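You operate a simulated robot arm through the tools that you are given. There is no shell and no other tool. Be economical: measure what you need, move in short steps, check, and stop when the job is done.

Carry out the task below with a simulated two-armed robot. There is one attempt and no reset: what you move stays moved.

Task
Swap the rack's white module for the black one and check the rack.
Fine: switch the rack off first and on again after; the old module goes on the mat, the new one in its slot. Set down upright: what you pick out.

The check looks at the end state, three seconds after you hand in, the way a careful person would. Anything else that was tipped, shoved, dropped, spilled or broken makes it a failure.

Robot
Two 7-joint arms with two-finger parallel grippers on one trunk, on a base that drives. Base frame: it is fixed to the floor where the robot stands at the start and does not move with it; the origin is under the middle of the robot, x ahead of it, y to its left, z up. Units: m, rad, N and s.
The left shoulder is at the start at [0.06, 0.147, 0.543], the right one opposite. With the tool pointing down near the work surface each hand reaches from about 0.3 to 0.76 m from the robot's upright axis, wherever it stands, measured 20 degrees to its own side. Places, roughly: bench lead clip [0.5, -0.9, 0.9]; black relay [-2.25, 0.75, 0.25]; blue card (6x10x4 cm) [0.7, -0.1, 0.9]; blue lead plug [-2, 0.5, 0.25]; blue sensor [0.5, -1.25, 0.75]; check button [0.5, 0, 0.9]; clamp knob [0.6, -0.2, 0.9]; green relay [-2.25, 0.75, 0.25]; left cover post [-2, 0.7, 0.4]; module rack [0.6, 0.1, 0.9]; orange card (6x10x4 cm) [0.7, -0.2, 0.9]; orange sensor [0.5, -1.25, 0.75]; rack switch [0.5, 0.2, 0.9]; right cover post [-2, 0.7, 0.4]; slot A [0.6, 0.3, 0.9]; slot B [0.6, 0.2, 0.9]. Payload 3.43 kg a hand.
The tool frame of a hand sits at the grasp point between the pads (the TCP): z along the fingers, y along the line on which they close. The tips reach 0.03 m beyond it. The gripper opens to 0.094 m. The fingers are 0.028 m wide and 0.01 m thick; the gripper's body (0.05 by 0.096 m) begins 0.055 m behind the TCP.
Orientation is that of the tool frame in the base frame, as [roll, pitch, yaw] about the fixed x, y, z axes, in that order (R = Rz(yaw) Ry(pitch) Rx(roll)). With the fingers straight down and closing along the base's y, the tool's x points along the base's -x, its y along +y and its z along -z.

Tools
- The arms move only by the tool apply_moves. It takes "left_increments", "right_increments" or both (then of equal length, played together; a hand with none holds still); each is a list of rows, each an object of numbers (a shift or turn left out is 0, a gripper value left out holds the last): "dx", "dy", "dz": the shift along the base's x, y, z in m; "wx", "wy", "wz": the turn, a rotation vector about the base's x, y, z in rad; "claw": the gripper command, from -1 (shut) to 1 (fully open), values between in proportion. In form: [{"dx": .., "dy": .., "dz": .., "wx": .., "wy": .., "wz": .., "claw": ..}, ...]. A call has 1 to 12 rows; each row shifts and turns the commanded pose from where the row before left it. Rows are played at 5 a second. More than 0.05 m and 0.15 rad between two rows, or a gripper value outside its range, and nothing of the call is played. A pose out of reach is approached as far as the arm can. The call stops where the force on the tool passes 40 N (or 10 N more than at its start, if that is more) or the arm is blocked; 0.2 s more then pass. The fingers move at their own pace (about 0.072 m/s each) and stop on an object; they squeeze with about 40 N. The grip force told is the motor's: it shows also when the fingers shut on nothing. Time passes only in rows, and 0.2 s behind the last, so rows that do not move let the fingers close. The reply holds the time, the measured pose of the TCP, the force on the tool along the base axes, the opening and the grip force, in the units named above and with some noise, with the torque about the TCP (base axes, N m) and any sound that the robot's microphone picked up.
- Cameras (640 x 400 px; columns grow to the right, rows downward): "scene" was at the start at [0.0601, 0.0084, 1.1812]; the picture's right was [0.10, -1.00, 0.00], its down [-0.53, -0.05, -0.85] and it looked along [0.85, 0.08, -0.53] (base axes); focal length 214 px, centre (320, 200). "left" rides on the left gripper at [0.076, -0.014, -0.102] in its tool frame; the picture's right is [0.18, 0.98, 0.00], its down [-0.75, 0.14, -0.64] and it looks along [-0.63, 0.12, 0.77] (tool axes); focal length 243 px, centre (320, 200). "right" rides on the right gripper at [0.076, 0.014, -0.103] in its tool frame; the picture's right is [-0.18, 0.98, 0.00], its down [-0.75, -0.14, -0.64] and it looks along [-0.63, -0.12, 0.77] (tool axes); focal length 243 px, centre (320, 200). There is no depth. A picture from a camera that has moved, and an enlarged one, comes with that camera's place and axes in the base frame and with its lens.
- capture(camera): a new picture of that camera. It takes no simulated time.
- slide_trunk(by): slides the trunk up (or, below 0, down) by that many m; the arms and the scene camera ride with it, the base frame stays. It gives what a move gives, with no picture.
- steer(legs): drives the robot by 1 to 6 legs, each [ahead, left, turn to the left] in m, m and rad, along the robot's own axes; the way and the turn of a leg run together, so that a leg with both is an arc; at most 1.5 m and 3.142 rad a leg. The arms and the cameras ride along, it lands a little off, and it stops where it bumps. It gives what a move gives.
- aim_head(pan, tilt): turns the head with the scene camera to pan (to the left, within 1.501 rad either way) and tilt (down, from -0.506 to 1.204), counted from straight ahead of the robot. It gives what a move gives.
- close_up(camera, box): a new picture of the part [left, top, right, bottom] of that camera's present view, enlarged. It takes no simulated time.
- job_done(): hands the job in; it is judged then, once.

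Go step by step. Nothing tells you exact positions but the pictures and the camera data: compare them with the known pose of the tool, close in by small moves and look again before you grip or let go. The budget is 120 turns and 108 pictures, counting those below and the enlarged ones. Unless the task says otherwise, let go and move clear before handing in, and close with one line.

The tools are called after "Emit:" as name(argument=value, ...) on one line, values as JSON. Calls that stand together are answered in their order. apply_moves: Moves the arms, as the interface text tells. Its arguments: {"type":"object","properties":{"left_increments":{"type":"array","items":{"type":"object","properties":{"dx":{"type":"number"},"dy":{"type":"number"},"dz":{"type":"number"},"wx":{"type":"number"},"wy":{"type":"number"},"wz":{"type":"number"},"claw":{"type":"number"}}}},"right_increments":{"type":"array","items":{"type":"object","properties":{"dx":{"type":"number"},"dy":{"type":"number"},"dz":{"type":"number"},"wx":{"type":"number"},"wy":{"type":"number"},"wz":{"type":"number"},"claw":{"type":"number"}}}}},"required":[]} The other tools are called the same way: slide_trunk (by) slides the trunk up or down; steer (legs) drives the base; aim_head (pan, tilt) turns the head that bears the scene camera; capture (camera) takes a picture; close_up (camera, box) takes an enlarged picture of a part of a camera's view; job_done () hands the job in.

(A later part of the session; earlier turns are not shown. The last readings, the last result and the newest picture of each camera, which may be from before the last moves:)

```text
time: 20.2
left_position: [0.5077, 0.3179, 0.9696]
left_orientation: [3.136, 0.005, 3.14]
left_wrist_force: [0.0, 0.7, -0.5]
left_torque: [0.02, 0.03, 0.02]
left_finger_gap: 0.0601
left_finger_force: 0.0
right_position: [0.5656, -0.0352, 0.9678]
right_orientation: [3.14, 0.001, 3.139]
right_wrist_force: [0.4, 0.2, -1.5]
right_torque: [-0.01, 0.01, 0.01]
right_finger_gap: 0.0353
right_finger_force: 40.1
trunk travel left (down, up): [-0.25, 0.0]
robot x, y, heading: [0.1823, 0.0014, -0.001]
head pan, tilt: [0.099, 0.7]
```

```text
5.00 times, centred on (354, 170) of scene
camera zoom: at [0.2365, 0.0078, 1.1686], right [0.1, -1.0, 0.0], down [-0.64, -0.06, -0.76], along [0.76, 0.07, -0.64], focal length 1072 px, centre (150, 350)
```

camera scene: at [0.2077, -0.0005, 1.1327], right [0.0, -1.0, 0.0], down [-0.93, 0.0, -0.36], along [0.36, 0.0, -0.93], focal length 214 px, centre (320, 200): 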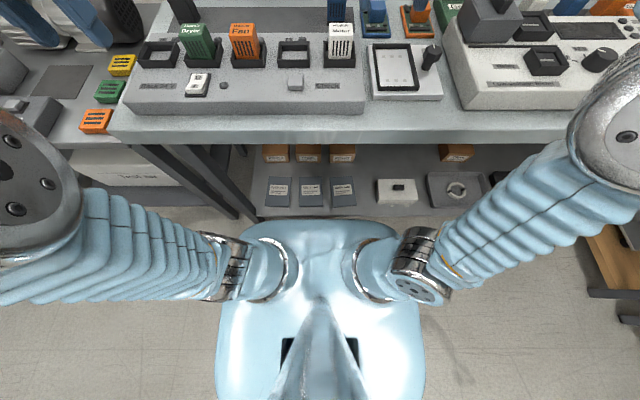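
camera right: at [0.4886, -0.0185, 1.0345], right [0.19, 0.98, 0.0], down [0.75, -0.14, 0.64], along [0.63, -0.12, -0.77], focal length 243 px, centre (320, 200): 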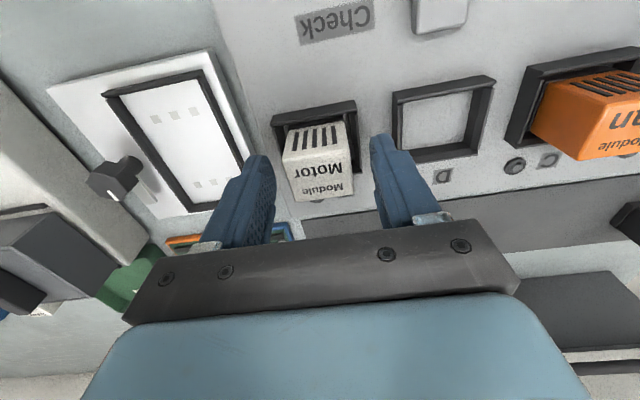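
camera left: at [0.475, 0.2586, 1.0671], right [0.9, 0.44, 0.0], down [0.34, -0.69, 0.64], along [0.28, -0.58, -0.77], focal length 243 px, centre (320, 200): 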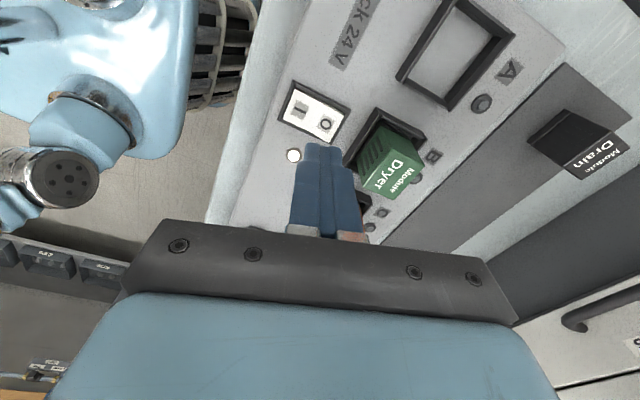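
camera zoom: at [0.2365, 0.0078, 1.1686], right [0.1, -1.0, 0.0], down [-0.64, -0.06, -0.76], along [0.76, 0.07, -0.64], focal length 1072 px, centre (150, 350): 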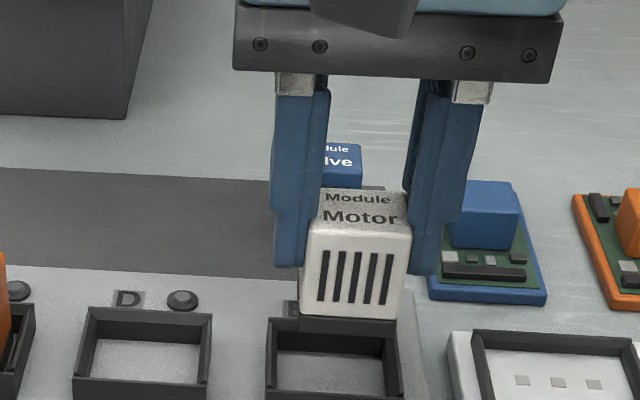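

White is out of the slot. To reach the mat comfortably I need about 3 cm more, and there's still room to the lower shelf, so I'll drive that with the hands held high.

Emit:
steer(legs=[[0.03, 0, 0]])

Emit:
apply_moves(right_increments=[{"dx": 0.015, "dy": 0.02}, {"dx": 0.015, "dy": 0.02}, {"dx": 0.015, "dy": 0.02}, {"dx": 0.01, "dy": 0.015, "dz": -0.01}, {}])

Emit:
close_up(camera="scene", box=[240, 110, 400, 210])

```text
time: 21.0
left_position: [0.5376, 0.3199, 0.9698]
left_orientation: [3.135, 0.006, 3.14]
left_wrist_force: [0.4, 1.2, -1.3]
left_torque: [-0.01, 0.02, 0.02]
left_finger_gap: 0.06
left_finger_force: 0.0
right_position: [0.5946, -0.0343, 0.9665]
right_orientation: [3.14, 0.001, 3.141]
right_wrist_force: [0.4, -0.7, -0.7]
right_torque: [0.0, -0.03, -0.02]
right_finger_gap: 0.0351
right_finger_force: 40.2
trunk travel left (down, up): [-0.25, 0.0]
robot x, y, heading: [0.2109, -0.0003, -0.002]
head pan, tilt: [0.099, 0.7]
```

```text
time: 22.2
left_position: [0.5371, 0.3195, 0.9692]
left_orientation: [3.136, 0.003, 3.139]
left_wrist_force: [0.2, 0.2, -0.1]
left_torque: [0.0, -0.02, 0.02]
left_finger_gap: 0.0601
left_finger_force: 0.1
right_position: [0.6417, 0.0288, 0.9559]
right_orientation: [3.141, 0.001, 3.141]
right_wrist_force: [-0.2, 0.4, -0.1]
right_torque: [-0.03, -0.01, -0.01]
right_finger_gap: 0.0347
right_finger_force: 40.0
right hand out of reach, approached as far as the arm can: row 3
trunk travel left (down, up): [-0.25, 0.0]
robot x, y, heading: [0.2084, 0.0012, -0.006]
head pan, tilt: [0.099, 0.7]
```

```text
4.00 times, centred on (320, 160) of scene
camera zoom: at [0.2665, 0.008, 1.1686], right [0.1, -1.0, 0.0], down [-0.64, -0.06, -0.76], along [0.76, 0.07, -0.64], focal length 858 px, centre (320, 360)
```

zoom: 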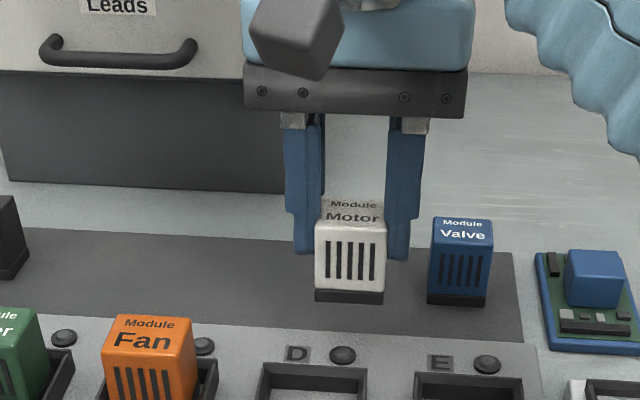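

White hangs upright, and the mat spans x of about 0.65–0.76. I'll lower it at a slant toward (0.695, 0.035), between Valve and Fan's column.

Emit:
apply_moves(right_increments=[{"dx": 0.012, "dy": 0.002, "dz": -0.008}, {"dx": 0.012, "dy": 0.002, "dz": -0.008}, {"dx": 0.014, "dy": 0.002, "dz": -0.011}, {"dx": 0.015, "dz": -0.011}, {}])

Emit:
close_up(camera="scene", box=[260, 120, 388, 200])

Emit:
capture(camera="right")

```text
time: 23.4
left_position: [0.5367, 0.3198, 0.9703]
left_orientation: [3.133, 0.003, 3.141]
left_wrist_force: [-0.2, 0.2, -0.2]
left_torque: [0.0, 0.02, 0.01]
left_finger_gap: 0.0604
left_finger_force: 0.0
right_position: [0.6948, 0.0327, 0.9194]
right_orientation: [3.14, 0.001, 3.14]
right_wrist_force: [0.0, 0.1, -0.1]
right_torque: [0.02, -0.03, 0.03]
right_finger_gap: 0.035
right_finger_force: 39.6
trunk travel left (down, up): [-0.25, 0.0]
robot x, y, heading: [0.2087, 0.0009, -0.0]
head pan, tilt: [0.099, 0.7]
```

```text
5.00 times, centred on (324, 160) of scene
camera zoom: at [0.2665, 0.0078, 1.1686], right [0.1, -1.0, 0.0], down [-0.64, -0.06, -0.76], along [0.76, 0.07, -0.64], focal length 1072 px, centre (300, 400)
```

zoom: 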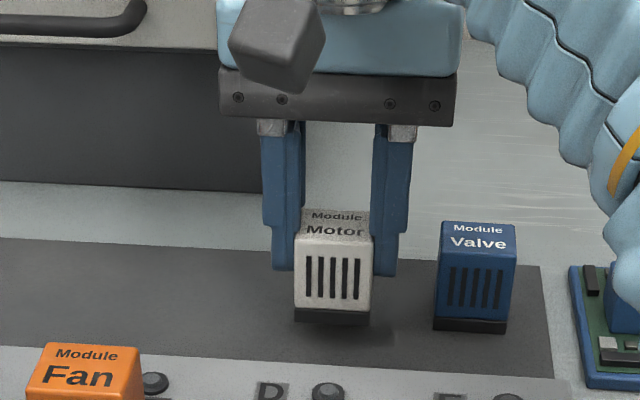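

```text
66 pictures are left
camera right: at [0.618, 0.0478, 1.0222], right [0.19, 0.98, 0.0], down [0.75, -0.14, 0.64], along [0.63, -0.12, -0.77], focal length 243 px, centre (320, 200)
```

right: 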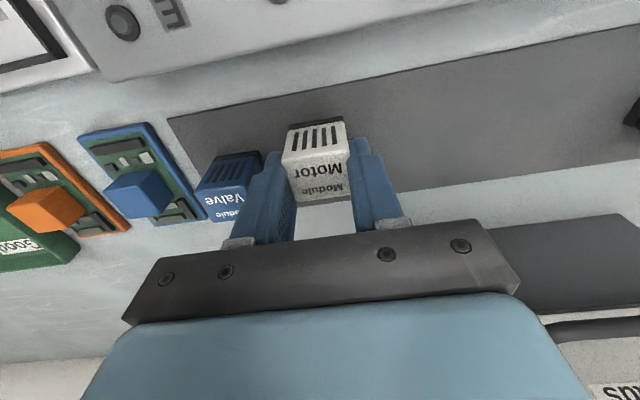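

White's footprint lies on the mat with about 1 cm margin at the front. I'll shift a bit farther back and lower until contact.

Emit:
apply_moves(right_increments=[{"dx": 0.004, "dz": -0.005}, {"dx": 0.003, "dz": -0.004}, {"dz": -0.002}, {"dz": -0.002}, {}])

Emit:
close_up(camera="scene", box=[260, 120, 388, 200])

```text
time: 24.6
left_position: [0.5365, 0.3186, 0.9693]
left_orientation: [3.134, 0.004, 3.139]
left_wrist_force: [1.0, 0.0, 0.3]
left_torque: [-0.05, 0.05, 0.02]
left_finger_gap: 0.0602
left_finger_force: 0.1
right_position: [0.7007, 0.0346, 0.907]
right_orientation: [3.14, 0.001, 3.141]
right_wrist_force: [0.3, -0.1, 0.4]
right_torque: [-0.02, -0.03, -0.01]
right_finger_gap: 0.0349
right_finger_force: 39.8
trunk travel left (down, up): [-0.25, 0.0]
robot x, y, heading: [0.2099, -0.0022, -0.003]
head pan, tilt: [0.099, 0.7]
```

```text
5.00 times, centred on (324, 160) of scene
camera zoom: at [0.2664, 0.0078, 1.1686], right [0.1, -1.0, 0.0], down [-0.64, -0.06, -0.76], along [0.76, 0.07, -0.64], focal length 1072 px, centre (300, 400)
```

zoom: 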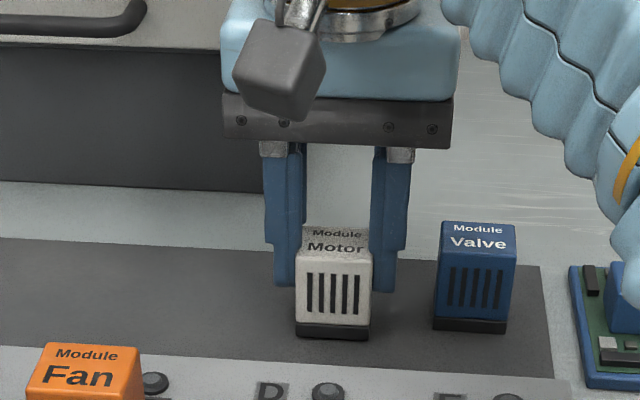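

It's almost down, with no contact yet. I'll continue in 1–2 mm steps.

Emit:
apply_moves(right_increments=[{"dz": -0.0015}, {"dz": -0.0015}, {}])

```text
time: 25.4
left_position: [0.537, 0.3194, 0.9685]
left_orientation: [3.134, 0.005, 3.141]
left_wrist_force: [0.2, 0.1, 0.4]
left_torque: [-0.01, -0.02, 0.02]
left_finger_gap: 0.0601
left_finger_force: 0.0
right_position: [0.7016, 0.0323, 0.905]
right_orientation: [3.139, 0.004, 3.14]
right_wrist_force: [1.3, -0.6, 4.6]
right_torque: [-0.1, -0.02, -0.02]
right_finger_gap: 0.0351
right_finger_force: 40.1
trunk travel left (down, up): [-0.25, 0.0]
robot x, y, heading: [0.211, -0.0007, -0.005]
head pan, tilt: [0.099, 0.7]
```

White rests on the mat (4.6 N). I'll open modestly, then back out rising toward the robot.

Emit:
apply_moves(right_increments=[{"claw": 0.06}, {}, {}, {"dx": -0.012, "dz": 0.008}, {"dx": -0.012, "dz": 0.01}, {"dx": -0.015, "dz": 0.012}, {"dx": -0.02, "dz": 0.015}, {"dx": -0.025, "dz": 0.01}])

Emit:
close_up(camera="scene", box=[220, 110, 380, 210])

```text
time: 27.2
left_position: [0.5372, 0.3196, 0.9683]
left_orientation: [3.135, 0.003, 3.139]
left_wrist_force: [-0.2, -0.3, -0.3]
left_torque: [-0.02, 0.0, 0.0]
left_finger_gap: 0.0601
left_finger_force: 0.0
right_position: [0.6165, 0.0325, 0.959]
right_orientation: [3.141, 0.003, 3.141]
right_wrist_force: [0.1, 0.5, -0.9]
right_torque: [0.05, 0.03, 0.01]
right_finger_gap: 0.05
right_finger_force: 0.1
trunk travel left (down, up): [-0.25, 0.0]
robot x, y, heading: [0.214, 0.0003, -0.001]
head pan, tilt: [0.099, 0.7]
```

```text
4.00 times, centred on (300, 160) of scene
camera zoom: at [0.2665, 0.0079, 1.1686], right [0.1, -1.0, 0.0], down [-0.64, -0.06, -0.76], along [0.76, 0.07, -0.64], focal length 858 px, centre (400, 360)
```

zoom: 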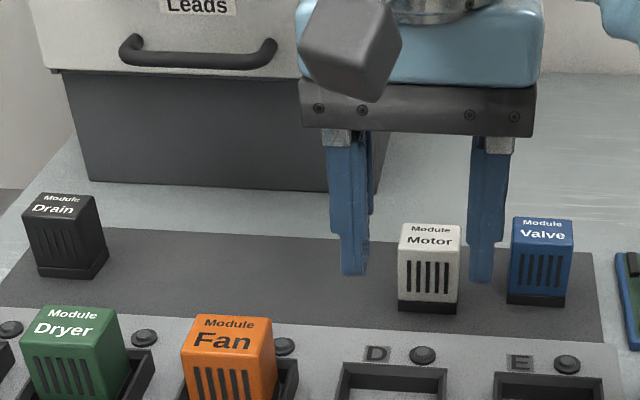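

White stands upright on the mat. I'll withdraw the right hand to the right and bring the left hand toward black.

Emit:
apply_moves(right_increments=[{"dx": -0.02, "dz": 0.01}, {"dx": -0.02, "dy": -0.03}, {"dx": -0.02, "dy": -0.04}, {"dx": -0.02, "dy": -0.04}, {"dx": -0.02, "dy": -0.04}, {"dx": -0.02, "dy": -0.04}], left_increments=[{"dx": 0.02, "dy": -0.012}, {"dx": 0.02, "dy": -0.012}, {"dx": 0.02, "dy": -0.012}, {"dx": 0.02, "dy": -0.012, "dz": -0.005}, {"dx": 0.02, "dy": -0.009, "dz": -0.01}, {"dz": -0.005}])

Emit:
capture(camera="left")

Emit:
close_up(camera="scene", box=[190, 110, 318, 190])

```text
time: 28.6
left_position: [0.6394, 0.263, 0.9492]
left_orientation: [3.134, 0.004, 3.14]
left_wrist_force: [0.5, 0.5, -0.5]
left_torque: [-0.01, 0.02, 0.01]
left_finger_gap: 0.0603
left_finger_force: 0.0
right_position: [0.4989, -0.1577, 0.9687]
right_orientation: [3.141, 0.002, 3.139]
right_wrist_force: [0.4, 1.1, -0.4]
right_torque: [0.0, 0.05, 0.04]
right_finger_gap: 0.0499
right_finger_force: 0.0
trunk travel left (down, up): [-0.25, 0.0]
robot x, y, heading: [0.2103, 0.0007, -0.001]
head pan, tilt: [0.099, 0.7]
```

```text
63 pictures are left
camera left: at [0.563, 0.2483, 1.0518], right [-0.18, 0.98, 0.01], down [0.75, 0.14, 0.65], along [0.63, 0.12, -0.76], focal length 243 px, centre (320, 200)
```

left: 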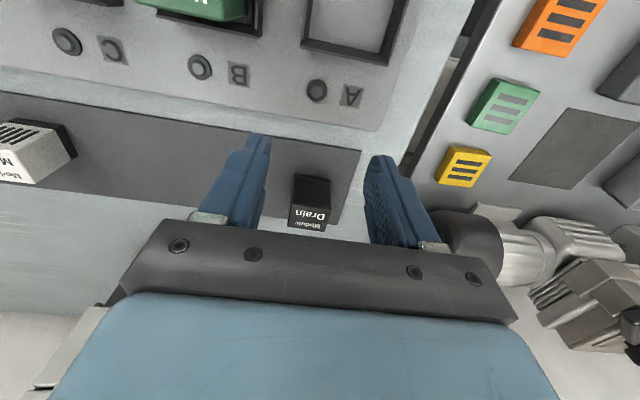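

```text
5.00 times, centred on (254, 150) of scene
camera zoom: at [0.2666, 0.0079, 1.1686], right [0.1, -1.0, 0.0], down [-0.64, -0.06, -0.76], along [0.76, 0.07, -0.64], focal length 1072 px, centre (650, 450)
```

zoom: 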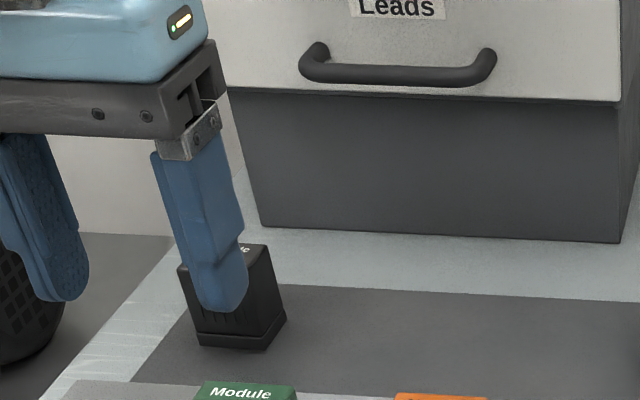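

Black's top is at about (0.711, 0.265), yawed by a few degrees, and the pads will square it. I'll slide in at a slant with the fingers on either side.

Emit:
apply_moves(left_increments=[{"dx": 0.02, "dy": 0.002, "dz": -0.006}, {"dx": 0.02, "dz": -0.012}, {"dx": 0.016, "dz": -0.013}, {"dx": 0.014, "dz": -0.012}, {}])

Emit:
capture(camera="left")

Emit:
close_up(camera="scene", box=[190, 110, 318, 190])

```text
time: 29.8
left_position: [0.7082, 0.2638, 0.9054]
left_orientation: [3.134, 0.004, 3.139]
left_wrist_force: [0.1, 0.1, 0.2]
left_torque: [0.01, -0.01, -0.01]
left_finger_gap: 0.06
left_finger_force: 0.1
right_position: [0.4975, -0.1565, 0.9704]
right_orientation: [3.139, 0.001, 3.14]
right_wrist_force: [0.9, -0.5, 0.6]
right_torque: [-0.02, 0.02, -0.02]
right_finger_gap: 0.0501
right_finger_force: 0.0
trunk travel left (down, up): [-0.25, 0.0]
robot x, y, heading: [0.2097, 0.0003, -0.003]
head pan, tilt: [0.099, 0.7]
```

```text
61 pictures are left
camera left: at [0.632, 0.2505, 1.0073], right [-0.18, 0.98, 0.01], down [0.75, 0.14, 0.65], along [0.63, 0.12, -0.76], focal length 243 px, centre (320, 200)
```

left: 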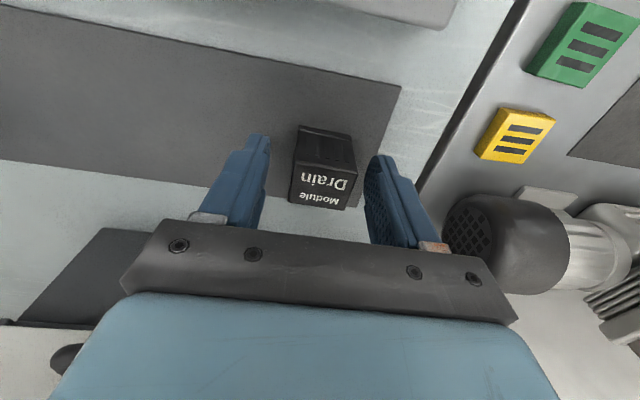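

```text
5.00 times, centred on (254, 150) of scene
camera zoom: at [0.2664, 0.0077, 1.1686], right [0.1, -1.0, 0.0], down [-0.64, -0.06, -0.76], along [0.76, 0.07, -0.64], focal length 1072 px, centre (650, 450)
```

zoom: 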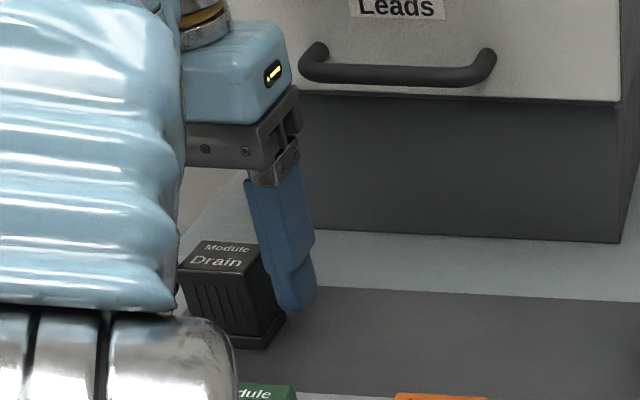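

Black sits between the pads, so I'll grip it.

Emit:
apply_moves(left_increments=[{"claw": -1}, {}, {}])

Emit:
capture(camera="left")

```text
time: 30.6
left_position: [0.7086, 0.2643, 0.9066]
left_orientation: [3.135, 0.005, 3.139]
left_wrist_force: [0.7, 1.2, 1.8]
left_torque: [0.01, 0.01, 0.01]
left_finger_gap: 0.0352
left_finger_force: 39.6
right_position: [0.4976, -0.1571, 0.9697]
right_orientation: [3.14, 0.0, 3.14]
right_wrist_force: [0.8, 0.3, 0.8]
right_torque: [-0.02, -0.02, -0.02]
right_finger_gap: 0.05
right_finger_force: 0.2
trunk travel left (down, up): [-0.25, 0.0]
robot x, y, heading: [0.2132, -0.0048, -0.0]
head pan, tilt: [0.099, 0.7]
```

```text
59 pictures are left
camera left: at [0.6317, 0.2506, 1.0075], right [-0.18, 0.98, 0.01], down [0.75, 0.14, 0.65], along [0.63, 0.12, -0.76], focal length 243 px, centre (320, 200)
```

left: 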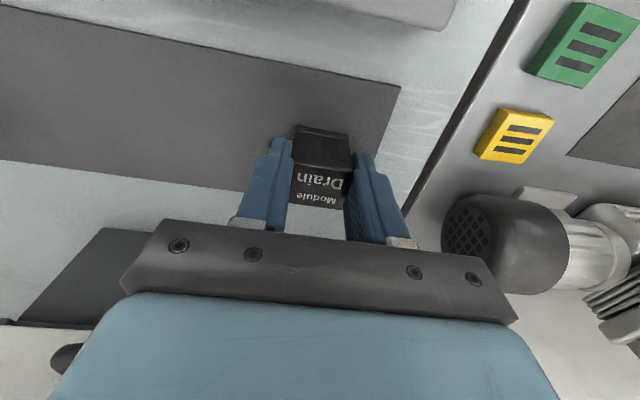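

Black is gripped and squared. I'll lift it at a slant back to x≈0.64 and move the right hand farther away.

Emit:
apply_moves(left_increments=[{"dz": 0.008}, {"dx": -0.01, "dz": 0.008}, {"dx": -0.02, "dz": 0.01}, {"dx": -0.02, "dz": 0.01}, {"dx": -0.02, "dz": 0.012}, {}], right_increments=[{"dx": -0.02, "dy": -0.03}, {"dx": -0.02, "dy": -0.03}, {"dx": -0.02, "dy": -0.03}, {"dy": -0.03}, {"dy": -0.03}, {}])

Emit:
capture(camera="scene")

Emit:
capture(camera="left")

```text
time: 32.0
left_position: [0.637, 0.2629, 0.9541]
left_orientation: [3.134, 0.004, 3.14]
left_wrist_force: [-0.4, 0.0, -0.5]
left_torque: [0.0, -0.02, -0.01]
left_finger_gap: 0.035
left_finger_force: 40.2
right_position: [0.441, -0.3063, 0.9661]
right_orientation: [3.14, 0.002, 3.139]
right_wrist_force: [-1.6, 1.3, -0.6]
right_torque: [-0.01, -0.04, 0.03]
right_finger_gap: 0.0499
right_finger_force: 0.0
trunk travel left (down, up): [-0.25, 0.0]
robot x, y, heading: [0.2131, 0.0026, -0.003]
head pan, tilt: [0.099, 0.7]
```

```text
58 pictures are left
camera scene: at [0.2662, 0.0077, 1.1687], right [0.1, -1.0, 0.0], down [-0.64, -0.06, -0.76], along [0.76, 0.07, -0.64], focal length 214 px, centre (320, 200)
```

scene: 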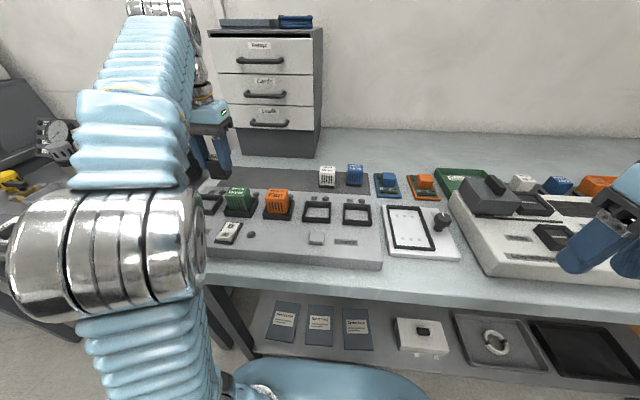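

```text
57 pictures are left
camera left: at [0.5611, 0.2498, 1.0562], right [-0.18, 0.98, 0.01], down [0.75, 0.14, 0.65], along [0.63, 0.12, -0.76], focal length 243 px, centre (320, 200)
```

left: 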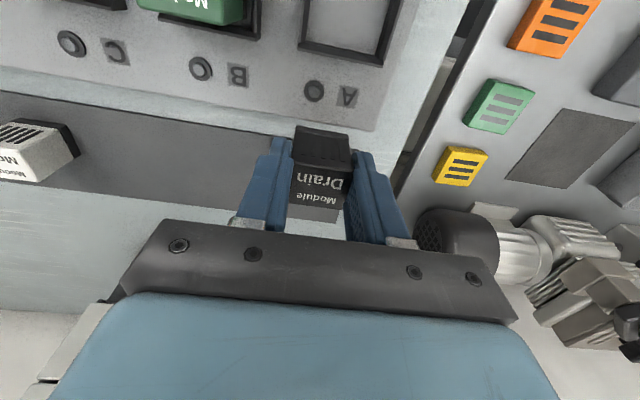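

Black hangs square in the grip. I'll move it sideways behind the module row (x≈0.637) to the free right slot E.

Emit:
apply_moves(left_increments=[{"dy": -0.037}, {"dy": -0.037}, {"dy": -0.037}, {"dy": -0.037}, {"dy": -0.037}, {"dy": -0.037}, {"dy": -0.037}, {"dy": -0.037}, {}])

Emit:
capture(camera="scene")

Emit:
capture(camera="left")

```text
time: 34.0
left_position: [0.6345, -0.0323, 0.9535]
left_orientation: [3.136, 0.005, 3.141]
left_wrist_force: [0.1, 0.2, -1.6]
left_torque: [-0.02, -0.04, 0.01]
left_finger_gap: 0.0351
left_finger_force: 39.6
right_position: [0.443, -0.3062, 0.9645]
right_orientation: [3.14, 0.001, 3.14]
right_wrist_force: [-0.5, 0.2, -0.5]
right_torque: [-0.01, -0.03, 0.0]
right_finger_gap: 0.0498
right_finger_force: 0.0
trunk travel left (down, up): [-0.25, 0.0]
robot x, y, heading: [0.2107, 0.0, -0.003]
head pan, tilt: [0.099, 0.7]
```

```text
56 pictures are left
camera scene: at [0.2664, 0.0076, 1.1687], right [0.1, -1.0, 0.0], down [-0.64, -0.06, -0.76], along [0.76, 0.07, -0.64], focal length 214 px, centre (320, 200)
```

scene: 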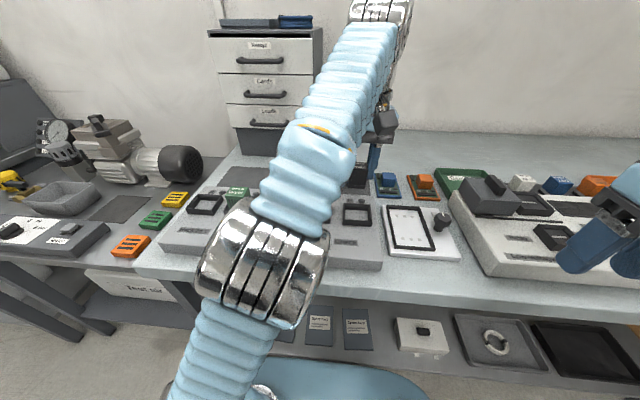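

```text
55 pictures are left
camera left: at [0.5585, -0.0465, 1.0556], right [-0.18, 0.98, 0.01], down [0.75, 0.14, 0.65], along [0.63, 0.12, -0.76], focal length 243 px, centre (320, 200)
```

left: 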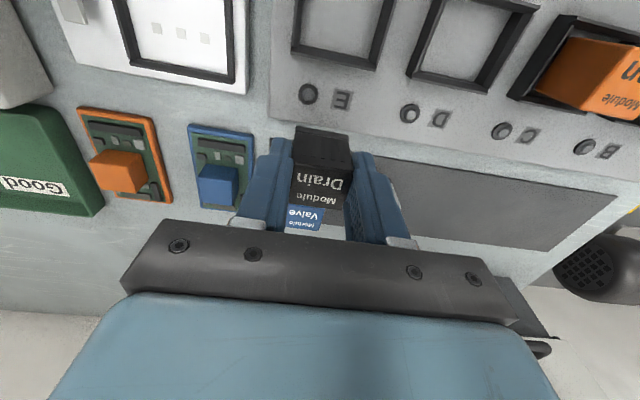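

The path was clear. I'll rise slightly and move over slot E.

Emit:
apply_moves(left_increments=[{"dx": -0.015, "dz": 0.005}, {"dx": -0.02, "dz": 0.005}, {"dx": -0.02, "dz": 0.005}, {"dx": -0.0135}, {}])

Emit:
capture(camera="left")

Emit:
close_up(camera="scene", box=[290, 140, 418, 220])

```text
time: 35.2
left_position: [0.5676, -0.0323, 0.9697]
left_orientation: [3.134, 0.003, 3.141]
left_wrist_force: [0.9, 0.5, -0.6]
left_torque: [0.01, 0.0, -0.01]
left_finger_gap: 0.0348
left_finger_force: 40.5
right_position: [0.4414, -0.3061, 0.966]
right_orientation: [3.141, 0.0, 3.139]
right_wrist_force: [0.4, 0.6, 0.1]
right_torque: [0.0, 0.03, 0.01]
right_finger_gap: 0.0498
right_finger_force: 0.1
trunk travel left (down, up): [-0.25, 0.0]
robot x, y, heading: [0.2086, -0.0018, -0.004]
head pan, tilt: [0.099, 0.7]
```

```text
54 pictures are left
camera left: at [0.4921, -0.045, 1.0701], right [-0.18, 0.98, 0.01], down [0.75, 0.14, 0.65], along [0.63, 0.12, -0.76], focal length 243 px, centre (320, 200)
```

left: 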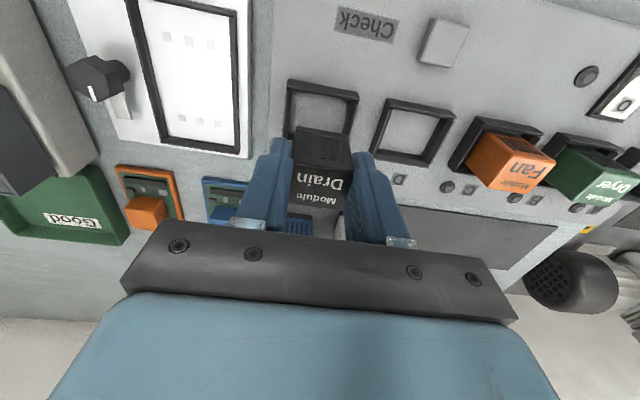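

```text
5.00 times, centred on (354, 180) of scene
camera zoom: at [0.2662, 0.0077, 1.1687], right [0.1, -1.0, 0.0], down [-0.64, -0.06, -0.76], along [0.76, 0.07, -0.64], focal length 1072 px, centre (150, 300)
```

zoom: 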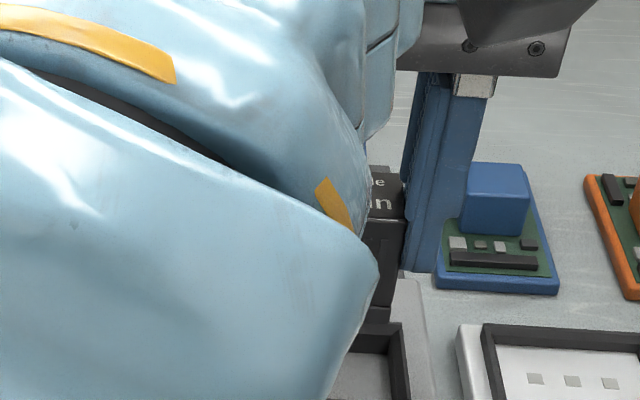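

Sideways alignment matches (collar centre y≈-0.033). I'll enlarge the wrist view to check fore-aft alignment.

Emit:
close_up(camera="left", box=[256, 70, 416, 240])

```text
2.35 times, centred on (336, 155) of left
camera zoom: at [0.4921, -0.045, 1.0701], right [-0.18, 0.98, 0.01], down [0.75, 0.14, 0.65], along [0.63, 0.12, -0.76], focal length 571 px, centre (282, 306)
```

zoom: 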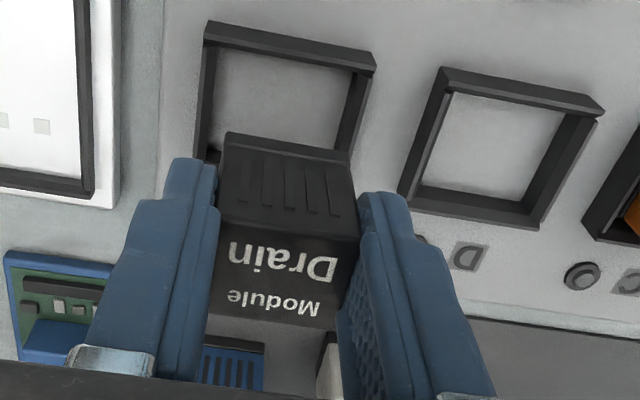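

By the same method black's centre is about 5 mm ahead of the TCP, and the slot centre is at x≈0.560. I'll shift back 12 mm, lower to just above the collar and look.

Emit:
apply_moves(left_increments=[{"dx": -0.006}, {"dx": -0.006}, {"dz": -0.006}, {"dz": -0.005}, {}])

Emit:
close_up(camera="left", box=[256, 60, 416, 230])

Emit:
aim_head(pan=-0.05, tilt=0.9)

Emit:
capture(camera="scene")

```text
time: 36.4
left_position: [0.5564, -0.0312, 0.9589]
left_orientation: [3.13, 0.002, 3.14]
left_wrist_force: [-0.3, 1.1, -0.3]
left_torque: [-0.02, 0.01, -0.02]
left_finger_gap: 0.035
left_finger_force: 40.0
right_position: [0.4423, -0.3062, 0.9661]
right_orientation: [3.14, 0.0, 3.14]
right_wrist_force: [0.6, 0.4, 0.9]
right_torque: [0.03, -0.03, 0.0]
right_finger_gap: 0.0499
right_finger_force: 0.0
trunk travel left (down, up): [-0.25, 0.0]
robot x, y, heading: [0.2112, -0.0035, 0.001]
head pan, tilt: [0.099, 0.7]
```

```text
2.35 times, centred on (336, 145) of left
camera zoom: at [0.4807, -0.045, 1.0599], right [-0.18, 0.98, 0.01], down [0.75, 0.14, 0.65], along [0.63, 0.12, -0.76], focal length 571 px, centre (282, 329)
```

zoom: 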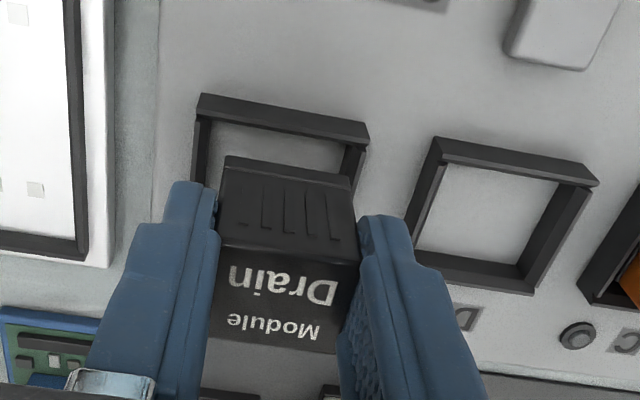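

```text
time: 37.2
left_position: [0.5576, -0.031, 0.9582]
left_orientation: [3.136, 0.004, 3.14]
left_wrist_force: [-0.1, -0.3, -0.2]
left_torque: [0.01, 0.0, -0.03]
left_finger_gap: 0.0351
left_finger_force: 40.1
right_position: [0.4422, -0.3071, 0.9664]
right_orientation: [3.138, 0.002, 3.139]
right_wrist_force: [0.0, -0.1, -0.6]
right_torque: [-0.04, 0.01, -0.02]
right_finger_gap: 0.0499
right_finger_force: 0.2
trunk travel left (down, up): [-0.25, 0.0]
robot x, y, heading: [0.2103, -0.0024, -0.001]
head pan, tilt: [-0.051, 0.901]
```

```text
50 pictures are left
camera scene: at [0.2572, -0.0045, 1.1525], right [-0.05, -1.0, 0.0], down [-0.78, 0.04, -0.62], along [0.62, -0.03, -0.78], focal length 214 px, centre (320, 200)
```

scene: 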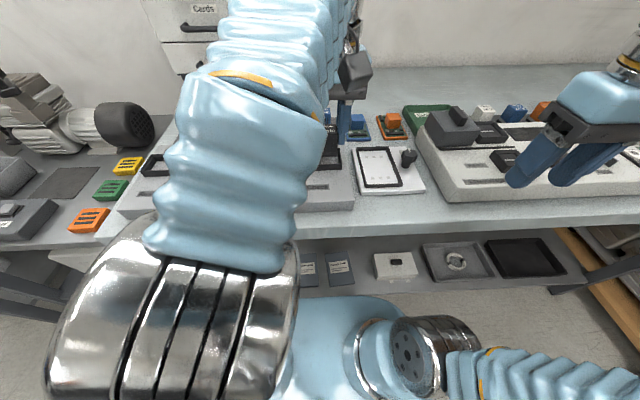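

The forearm blocks the scene view, so I'll bring the right hand's camera nearer for a side view of the slot.

Emit:
apply_moves(right_increments=[{"dx": 0.03, "dy": 0.03}, {"dx": 0.03, "dy": 0.03}, {}])

Emit:
close_up(camera="right", box=[480, 60, 640, 160])

Emit:
capture(camera="right")

```text
time: 38.0
left_position: [0.557, -0.0312, 0.9576]
left_orientation: [3.133, 0.003, 3.141]
left_wrist_force: [-0.6, 0.3, -1.0]
left_torque: [0.01, 0.0, -0.02]
left_finger_gap: 0.035
left_finger_force: 40.4
right_position: [0.5013, -0.2497, 0.9656]
right_orientation: [3.139, 0.004, 3.14]
right_wrist_force: [0.0, 0.3, 0.4]
right_torque: [0.01, 0.01, 0.02]
right_finger_gap: 0.0497
right_finger_force: 0.2
trunk travel left (down, up): [-0.25, 0.0]
robot x, y, heading: [0.2093, -0.0018, -0.001]
head pan, tilt: [-0.051, 0.901]
```

```text
4.00 times, centred on (560, 110) of right
camera zoom: at [0.4248, -0.2337, 1.0676], right [0.19, 0.98, 0.0], down [0.75, -0.14, 0.64], along [0.63, -0.12, -0.77], focal length 970 px, centre (-640, 560)
```

zoom: 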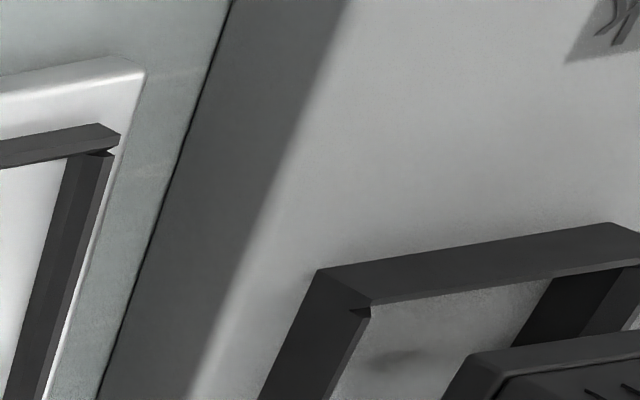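

```text
48 pictures are left
camera right: at [0.4248, -0.2337, 1.0676], right [0.19, 0.98, 0.0], down [0.75, -0.14, 0.64], along [0.63, -0.12, -0.77], focal length 243 px, centre (320, 200)
```

right: 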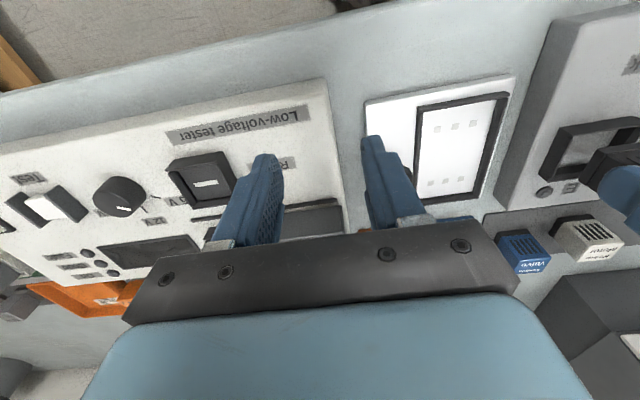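

The slot lies at the right edge of this view. I'll enlarge it.

Emit:
close_up(camera="right", box=[520, 100, 640, 220])

```text
3.33 times, centred on (580, 160) of right
camera zoom: at [0.4248, -0.2337, 1.0676], right [0.19, 0.98, 0.0], down [0.75, -0.14, 0.64], along [0.63, -0.12, -0.77], focal length 809 px, centre (-547, 333)
```

zoom: 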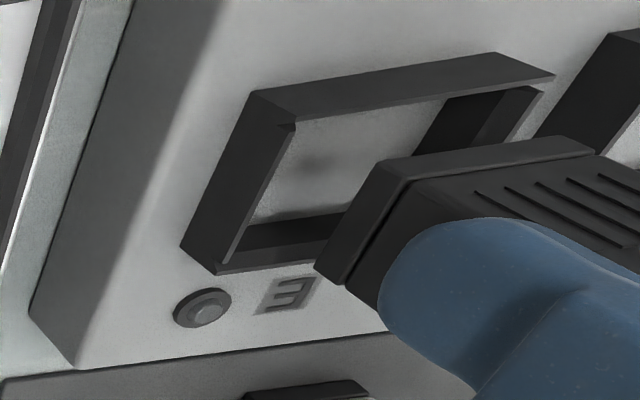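

Both cameras agree: the module's centre is about (0.563, -0.031) and the slot centre about (0.562, -0.032), with a few mm of clearance. I'll lower gently, watching the force.

Emit:
apply_moves(left_increments=[{"dy": -0.001, "dz": -0.005}, {"dz": -0.005}, {"dz": -0.004}, {}])

Emit:
close_up(camera="right", box=[520, 100, 640, 220])

Emit:
close_up(camera="left", box=[256, 60, 416, 230])

```text
time: 39.0
left_position: [0.5566, -0.0322, 0.9444]
left_orientation: [3.133, 0.005, 3.138]
left_wrist_force: [1.2, -0.2, -0.5]
left_torque: [-0.02, 0.0, 0.03]
left_finger_gap: 0.0349
left_finger_force: 39.9
right_position: [0.501, -0.2484, 0.9639]
right_orientation: [3.14, 0.001, 3.14]
right_wrist_force: [-0.1, 0.8, 0.6]
right_torque: [0.0, -0.01, -0.02]
right_finger_gap: 0.0497
right_finger_force: 0.0
trunk travel left (down, up): [-0.25, 0.0]
robot x, y, heading: [0.209, 0.0029, -0.001]
head pan, tilt: [-0.051, 0.901]
```

```text
3.33 times, centred on (580, 160) of right
camera zoom: at [0.4243, -0.234, 1.0676], right [0.19, 0.98, 0.0], down [0.75, -0.14, 0.64], along [0.63, -0.12, -0.77], focal length 809 px, centre (-547, 333)
```

zoom: 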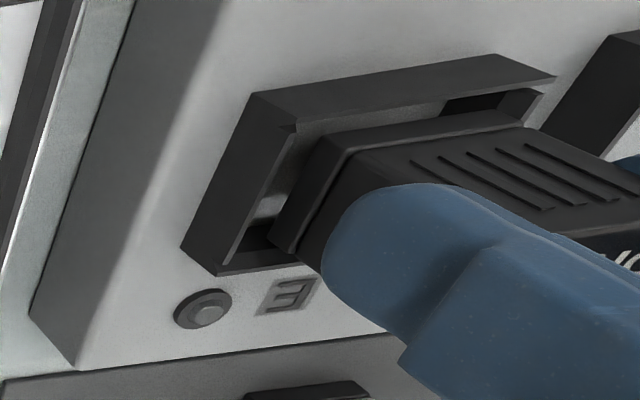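

```text
2.35 times, centred on (336, 145) of left
camera zoom: at [0.4807, -0.0457, 1.046], right [-0.18, 0.98, 0.01], down [0.75, 0.14, 0.65], along [0.63, 0.12, -0.76], focal length 571 px, centre (282, 329)
```

zoom: 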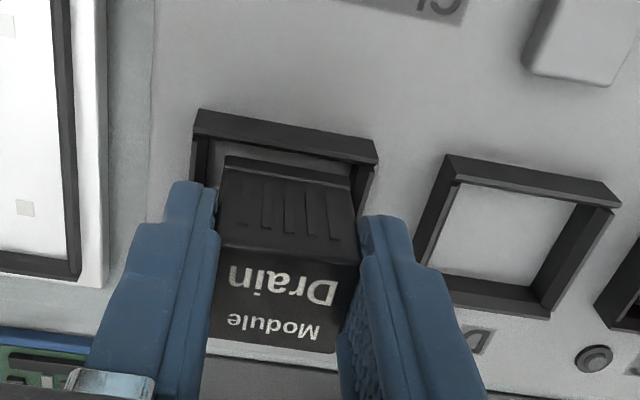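

It's entering cleanly with no contact force. I'll continue down to seat it.

Emit:
apply_moves(left_increments=[{"dz": -0.004}, {"dz": -0.003}, {"dz": -0.002}, {"dz": -0.002}, {}])

Emit:
close_up(camera="right", box=[520, 100, 640, 220])

```text
time: 40.2
left_position: [0.5572, -0.0329, 0.9332]
left_orientation: [3.133, 0.005, 3.141]
left_wrist_force: [0.3, 0.0, -0.8]
left_torque: [0.03, 0.02, -0.01]
left_finger_gap: 0.0352
left_finger_force: 40.5
right_position: [0.5015, -0.2483, 0.9658]
right_orientation: [3.139, 0.002, 3.141]
right_wrist_force: [0.5, 0.2, -0.3]
right_torque: [-0.02, 0.0, 0.01]
right_finger_gap: 0.0497
right_finger_force: 0.0
trunk travel left (down, up): [-0.25, 0.0]
robot x, y, heading: [0.2114, 0.0029, 0.001]
head pan, tilt: [-0.051, 0.901]
```

```text
3.33 times, centred on (580, 160) of right
camera zoom: at [0.4243, -0.234, 1.0676], right [0.19, 0.98, 0.0], down [0.75, -0.14, 0.64], along [0.63, -0.12, -0.77], focal length 809 px, centre (-547, 333)
```

zoom: 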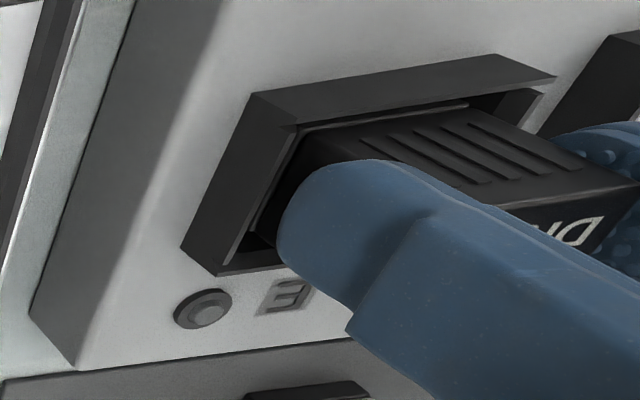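

It's nearly seated with no contact yet. I'll go down in 1 mm steps.

Emit:
apply_moves(left_increments=[{"dz": -0.001}, {"dz": -0.001}, {"dz": -0.001}, {}])

```text
time: 41.2
left_position: [0.5565, -0.032, 0.931]
left_orientation: [3.135, 0.007, 3.14]
left_wrist_force: [3.4, -1.4, 35.3]
left_torque: [-0.18, -0.24, -0.01]
left_finger_gap: 0.0351
left_finger_force: 40.0
right_position: [0.4998, -0.2487, 0.9649]
right_orientation: [3.14, 0.003, 3.139]
right_wrist_force: [-0.1, 0.5, -0.1]
right_torque: [-0.02, 0.01, -0.01]
right_finger_gap: 0.0499
right_finger_force: 0.0
trunk travel left (down, up): [-0.25, 0.0]
robot x, y, heading: [0.2099, 0.0023, 0.0]
head pan, tilt: [-0.051, 0.901]
```

It's on the bottom (35 N). I'll ease off, open and lift straight up.

Emit:
apply_moves(left_increments=[{"dz": 0.0015}, {"claw": 0.1}, {}, {}, {"dz": 0.012}, {"dz": 0.012}, {"dz": 0.012}])

Emit:
close_up(camera="right", box=[520, 100, 640, 220])

Emit:
capture(camera="left")

```text
time: 42.8
left_position: [0.5581, -0.0318, 0.9683]
left_orientation: [3.134, 0.005, 3.14]
left_wrist_force: [0.2, -0.3, -0.4]
left_torque: [-0.02, 0.01, 0.04]
left_finger_gap: 0.0517
left_finger_force: 0.1
right_position: [0.5003, -0.2476, 0.9655]
right_orientation: [3.138, 0.0, 3.139]
right_wrist_force: [-0.3, -0.6, 0.4]
right_torque: [0.01, 0.0, 0.01]
right_finger_gap: 0.0499
right_finger_force: 0.1
trunk travel left (down, up): [-0.25, 0.0]
robot x, y, heading: [0.2111, -0.0039, -0.001]
head pan, tilt: [-0.051, 0.901]
```

```text
3.33 times, centred on (580, 160) of right
camera zoom: at [0.4243, -0.234, 1.0676], right [0.19, 0.98, 0.0], down [0.75, -0.14, 0.64], along [0.63, -0.12, -0.77], focal length 809 px, centre (-547, 333)
```

zoom: 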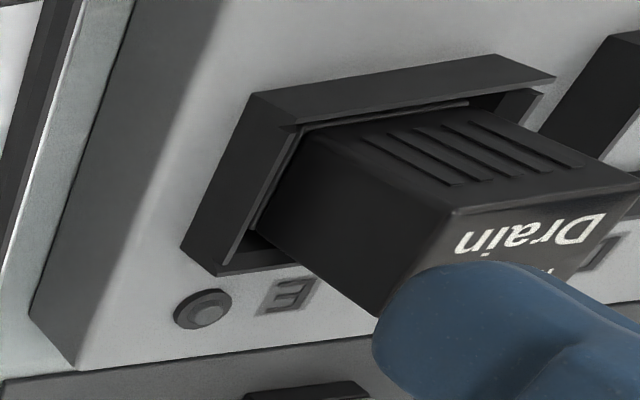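

```text
42 pictures are left
camera left: at [0.4819, -0.0452, 1.0701], right [-0.18, 0.98, 0.01], down [0.75, 0.14, 0.65], along [0.63, 0.12, -0.76], focal length 243 px, centre (320, 200)
```

left: 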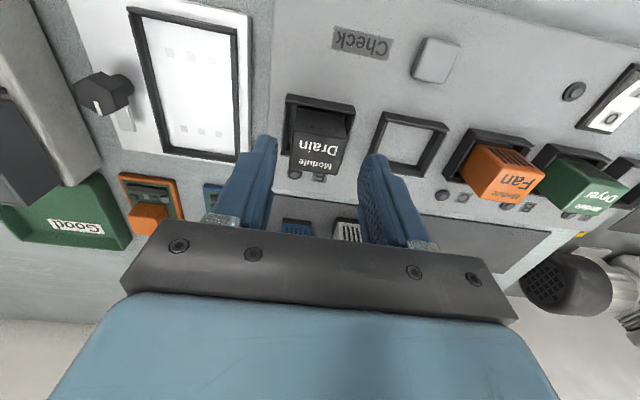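

Black is seated in slot E. I'll take the left hand back and over the switch's "I" (near) end, fingers shut.

Emit:
apply_moves(left_increments=[{"dx": -0.03, "claw": -1}, {"dx": -0.03}, {"dx": -0.014, "dy": 0.03}, {"dy": 0.04}, {"dy": 0.04}, {"dy": 0.04}, {"dy": 0.04}, {"dy": 0.033}, {}])

Emit:
capture(camera="left")

Emit:
aim_head(pan=0.15, tilt=0.8)

Emit:
capture(camera="scene")

```text
time: 44.8
left_position: [0.4836, 0.1915, 0.9669]
left_orientation: [3.133, 0.004, 3.14]
left_wrist_force: [-0.3, 0.2, -0.1]
left_torque: [-0.04, -0.01, 0.04]
left_finger_gap: 0.0
left_finger_force: 33.5
right_position: [0.501, -0.2485, 0.965]
right_orientation: [3.139, 0.001, 3.141]
right_wrist_force: [0.9, 0.1, 0.5]
right_torque: [-0.02, 0.04, 0.02]
right_finger_gap: 0.0497
right_finger_force: 0.1
trunk travel left (down, up): [-0.25, 0.0]
robot x, y, heading: [0.2136, -0.0032, -0.002]
head pan, tilt: [-0.051, 0.901]
```

```text
41 pictures are left
camera left: at [0.408, 0.1775, 1.0688], right [-0.18, 0.98, 0.01], down [0.75, 0.14, 0.65], along [0.63, 0.12, -0.76], focal length 243 px, centre (320, 200)
```

left: 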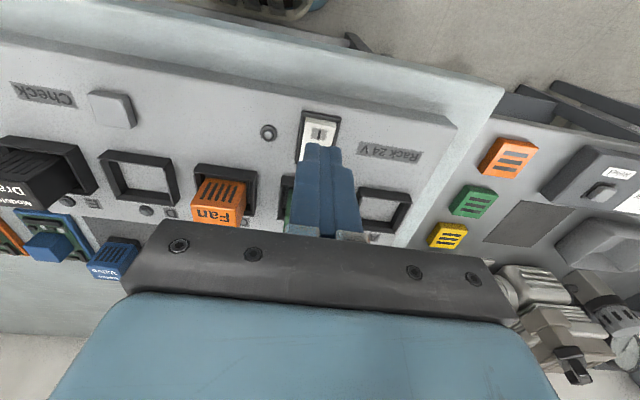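

```text
time: 45.5
left_position: [0.4842, 0.1896, 0.9675]
left_orientation: [3.134, 0.003, 3.139]
left_wrist_force: [-0.4, 0.2, -0.4]
left_torque: [0.01, -0.05, -0.02]
left_finger_gap: 0.0002
left_finger_force: 33.2
right_position: [0.5007, -0.2488, 0.9639]
right_orientation: [3.141, 0.003, 3.141]
right_wrist_force: [-0.2, -0.4, 1.3]
right_torque: [-0.05, 0.0, 0.0]
right_finger_gap: 0.0498
right_finger_force: 0.1
trunk travel left (down, up): [-0.25, 0.0]
robot x, y, heading: [0.2099, -0.0012, 0.0]
head pan, tilt: [0.15, 0.799]
```

```text
40 pictures are left
camera scene: at [0.2615, 0.0113, 1.1604], right [0.15, -0.99, 0.0], down [-0.71, -0.11, -0.7], along [0.69, 0.1, -0.72], focal length 214 px, centre (320, 200)
```

scene: 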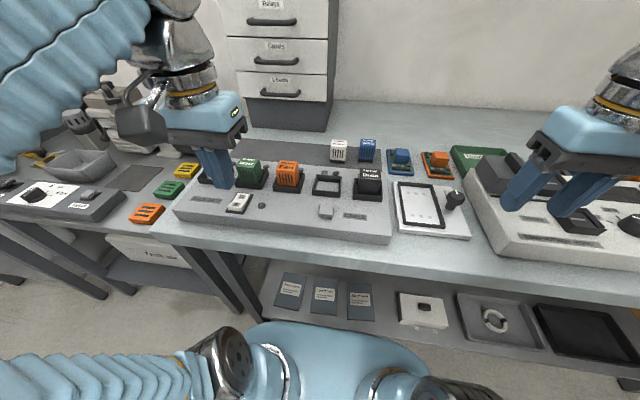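

The "I" mark is at about (0.488, 0.193). I'll descend onto that near half.

Emit:
apply_moves(left_increments=[{"dx": -0.002, "dy": 0.002, "dz": -0.015}, {"dz": -0.015}, {"dz": -0.01}, {"dz": -0.005}, {"dz": -0.003}, {"dz": -0.002}, {}])

Emit:
close_up(camera="scene", box=[180, 150, 308, 230])

```text
time: 47.1
left_position: [0.4807, 0.192, 0.9178]
left_orientation: [3.136, 0.005, 3.14]
left_wrist_force: [-0.5, -1.0, 0.9]
left_torque: [-0.01, 0.0, -0.01]
left_finger_gap: 0.0
left_finger_force: 32.7
right_position: [0.5008, -0.249, 0.9655]
right_orientation: [3.141, 0.001, 3.14]
right_wrist_force: [0.6, -1.1, 0.0]
right_torque: [0.0, -0.02, 0.01]
right_finger_gap: 0.05
right_finger_force: 0.1
trunk travel left (down, up): [-0.25, 0.0]
robot x, y, heading: [0.2098, -0.0058, -0.006]
head pan, tilt: [0.15, 0.799]
```

```text
5.00 times, centred on (244, 190) of scene
camera zoom: at [0.2615, 0.0113, 1.1604], right [0.15, -0.99, 0.0], down [-0.71, -0.11, -0.7], along [0.69, 0.1, -0.72], focal length 1072 px, centre (700, 250)
```

zoom: 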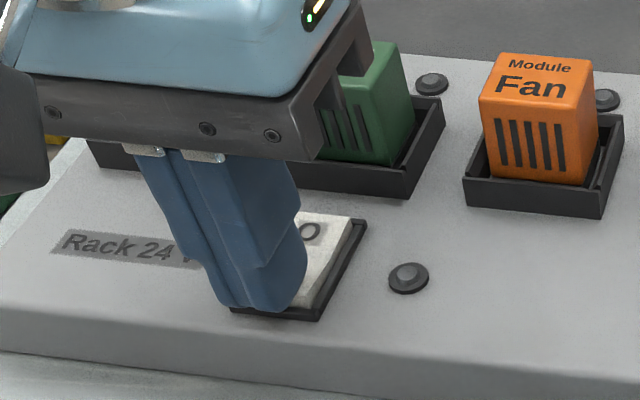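

The tip is in place over the "I" end. I'll press on.

Emit:
apply_moves(left_increments=[{"dz": -0.003}, {"dz": -0.002}, {"dz": -0.002}, {}])

Emit:
close_up(camera="scene", box=[180, 150, 308, 230])

```text
time: 47.7
left_position: [0.4806, 0.1926, 0.9183]
left_orientation: [3.132, 0.017, 3.14]
left_wrist_force: [-6.1, 1.1, 18.3]
left_torque: [0.03, -0.13, -0.12]
left_finger_gap: 0.0001
left_finger_force: 32.7
right_position: [0.4997, -0.2484, 0.9655]
right_orientation: [3.14, 0.003, 3.141]
right_wrist_force: [0.3, -0.3, -0.6]
right_torque: [0.05, 0.01, -0.01]
right_finger_gap: 0.0497
right_finger_force: 0.1
trunk travel left (down, up): [-0.25, 0.0]
robot x, y, heading: [0.2097, 0.0006, -0.002]
head pan, tilt: [0.15, 0.799]
stopped in row 2 (left hand): the force on the tool passed its limit at 45 N (the readings are from after the stop); the commanded pose is now the measured one
```

```text
5.00 times, centred on (244, 190) of scene
camera zoom: at [0.2603, 0.0111, 1.1605], right [0.15, -0.99, 0.0], down [-0.71, -0.11, -0.7], along [0.69, 0.1, -0.72], focal length 1072 px, centre (700, 250)
```

zoom: 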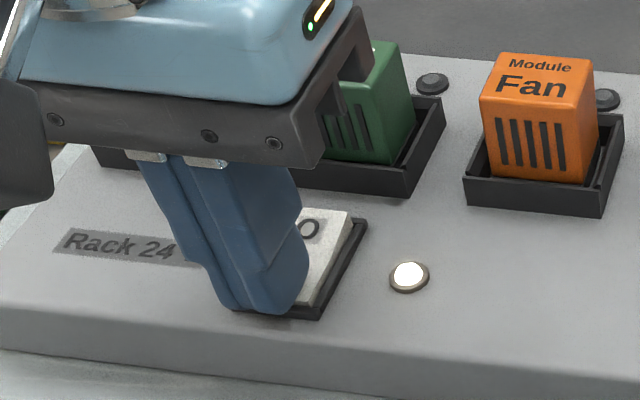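

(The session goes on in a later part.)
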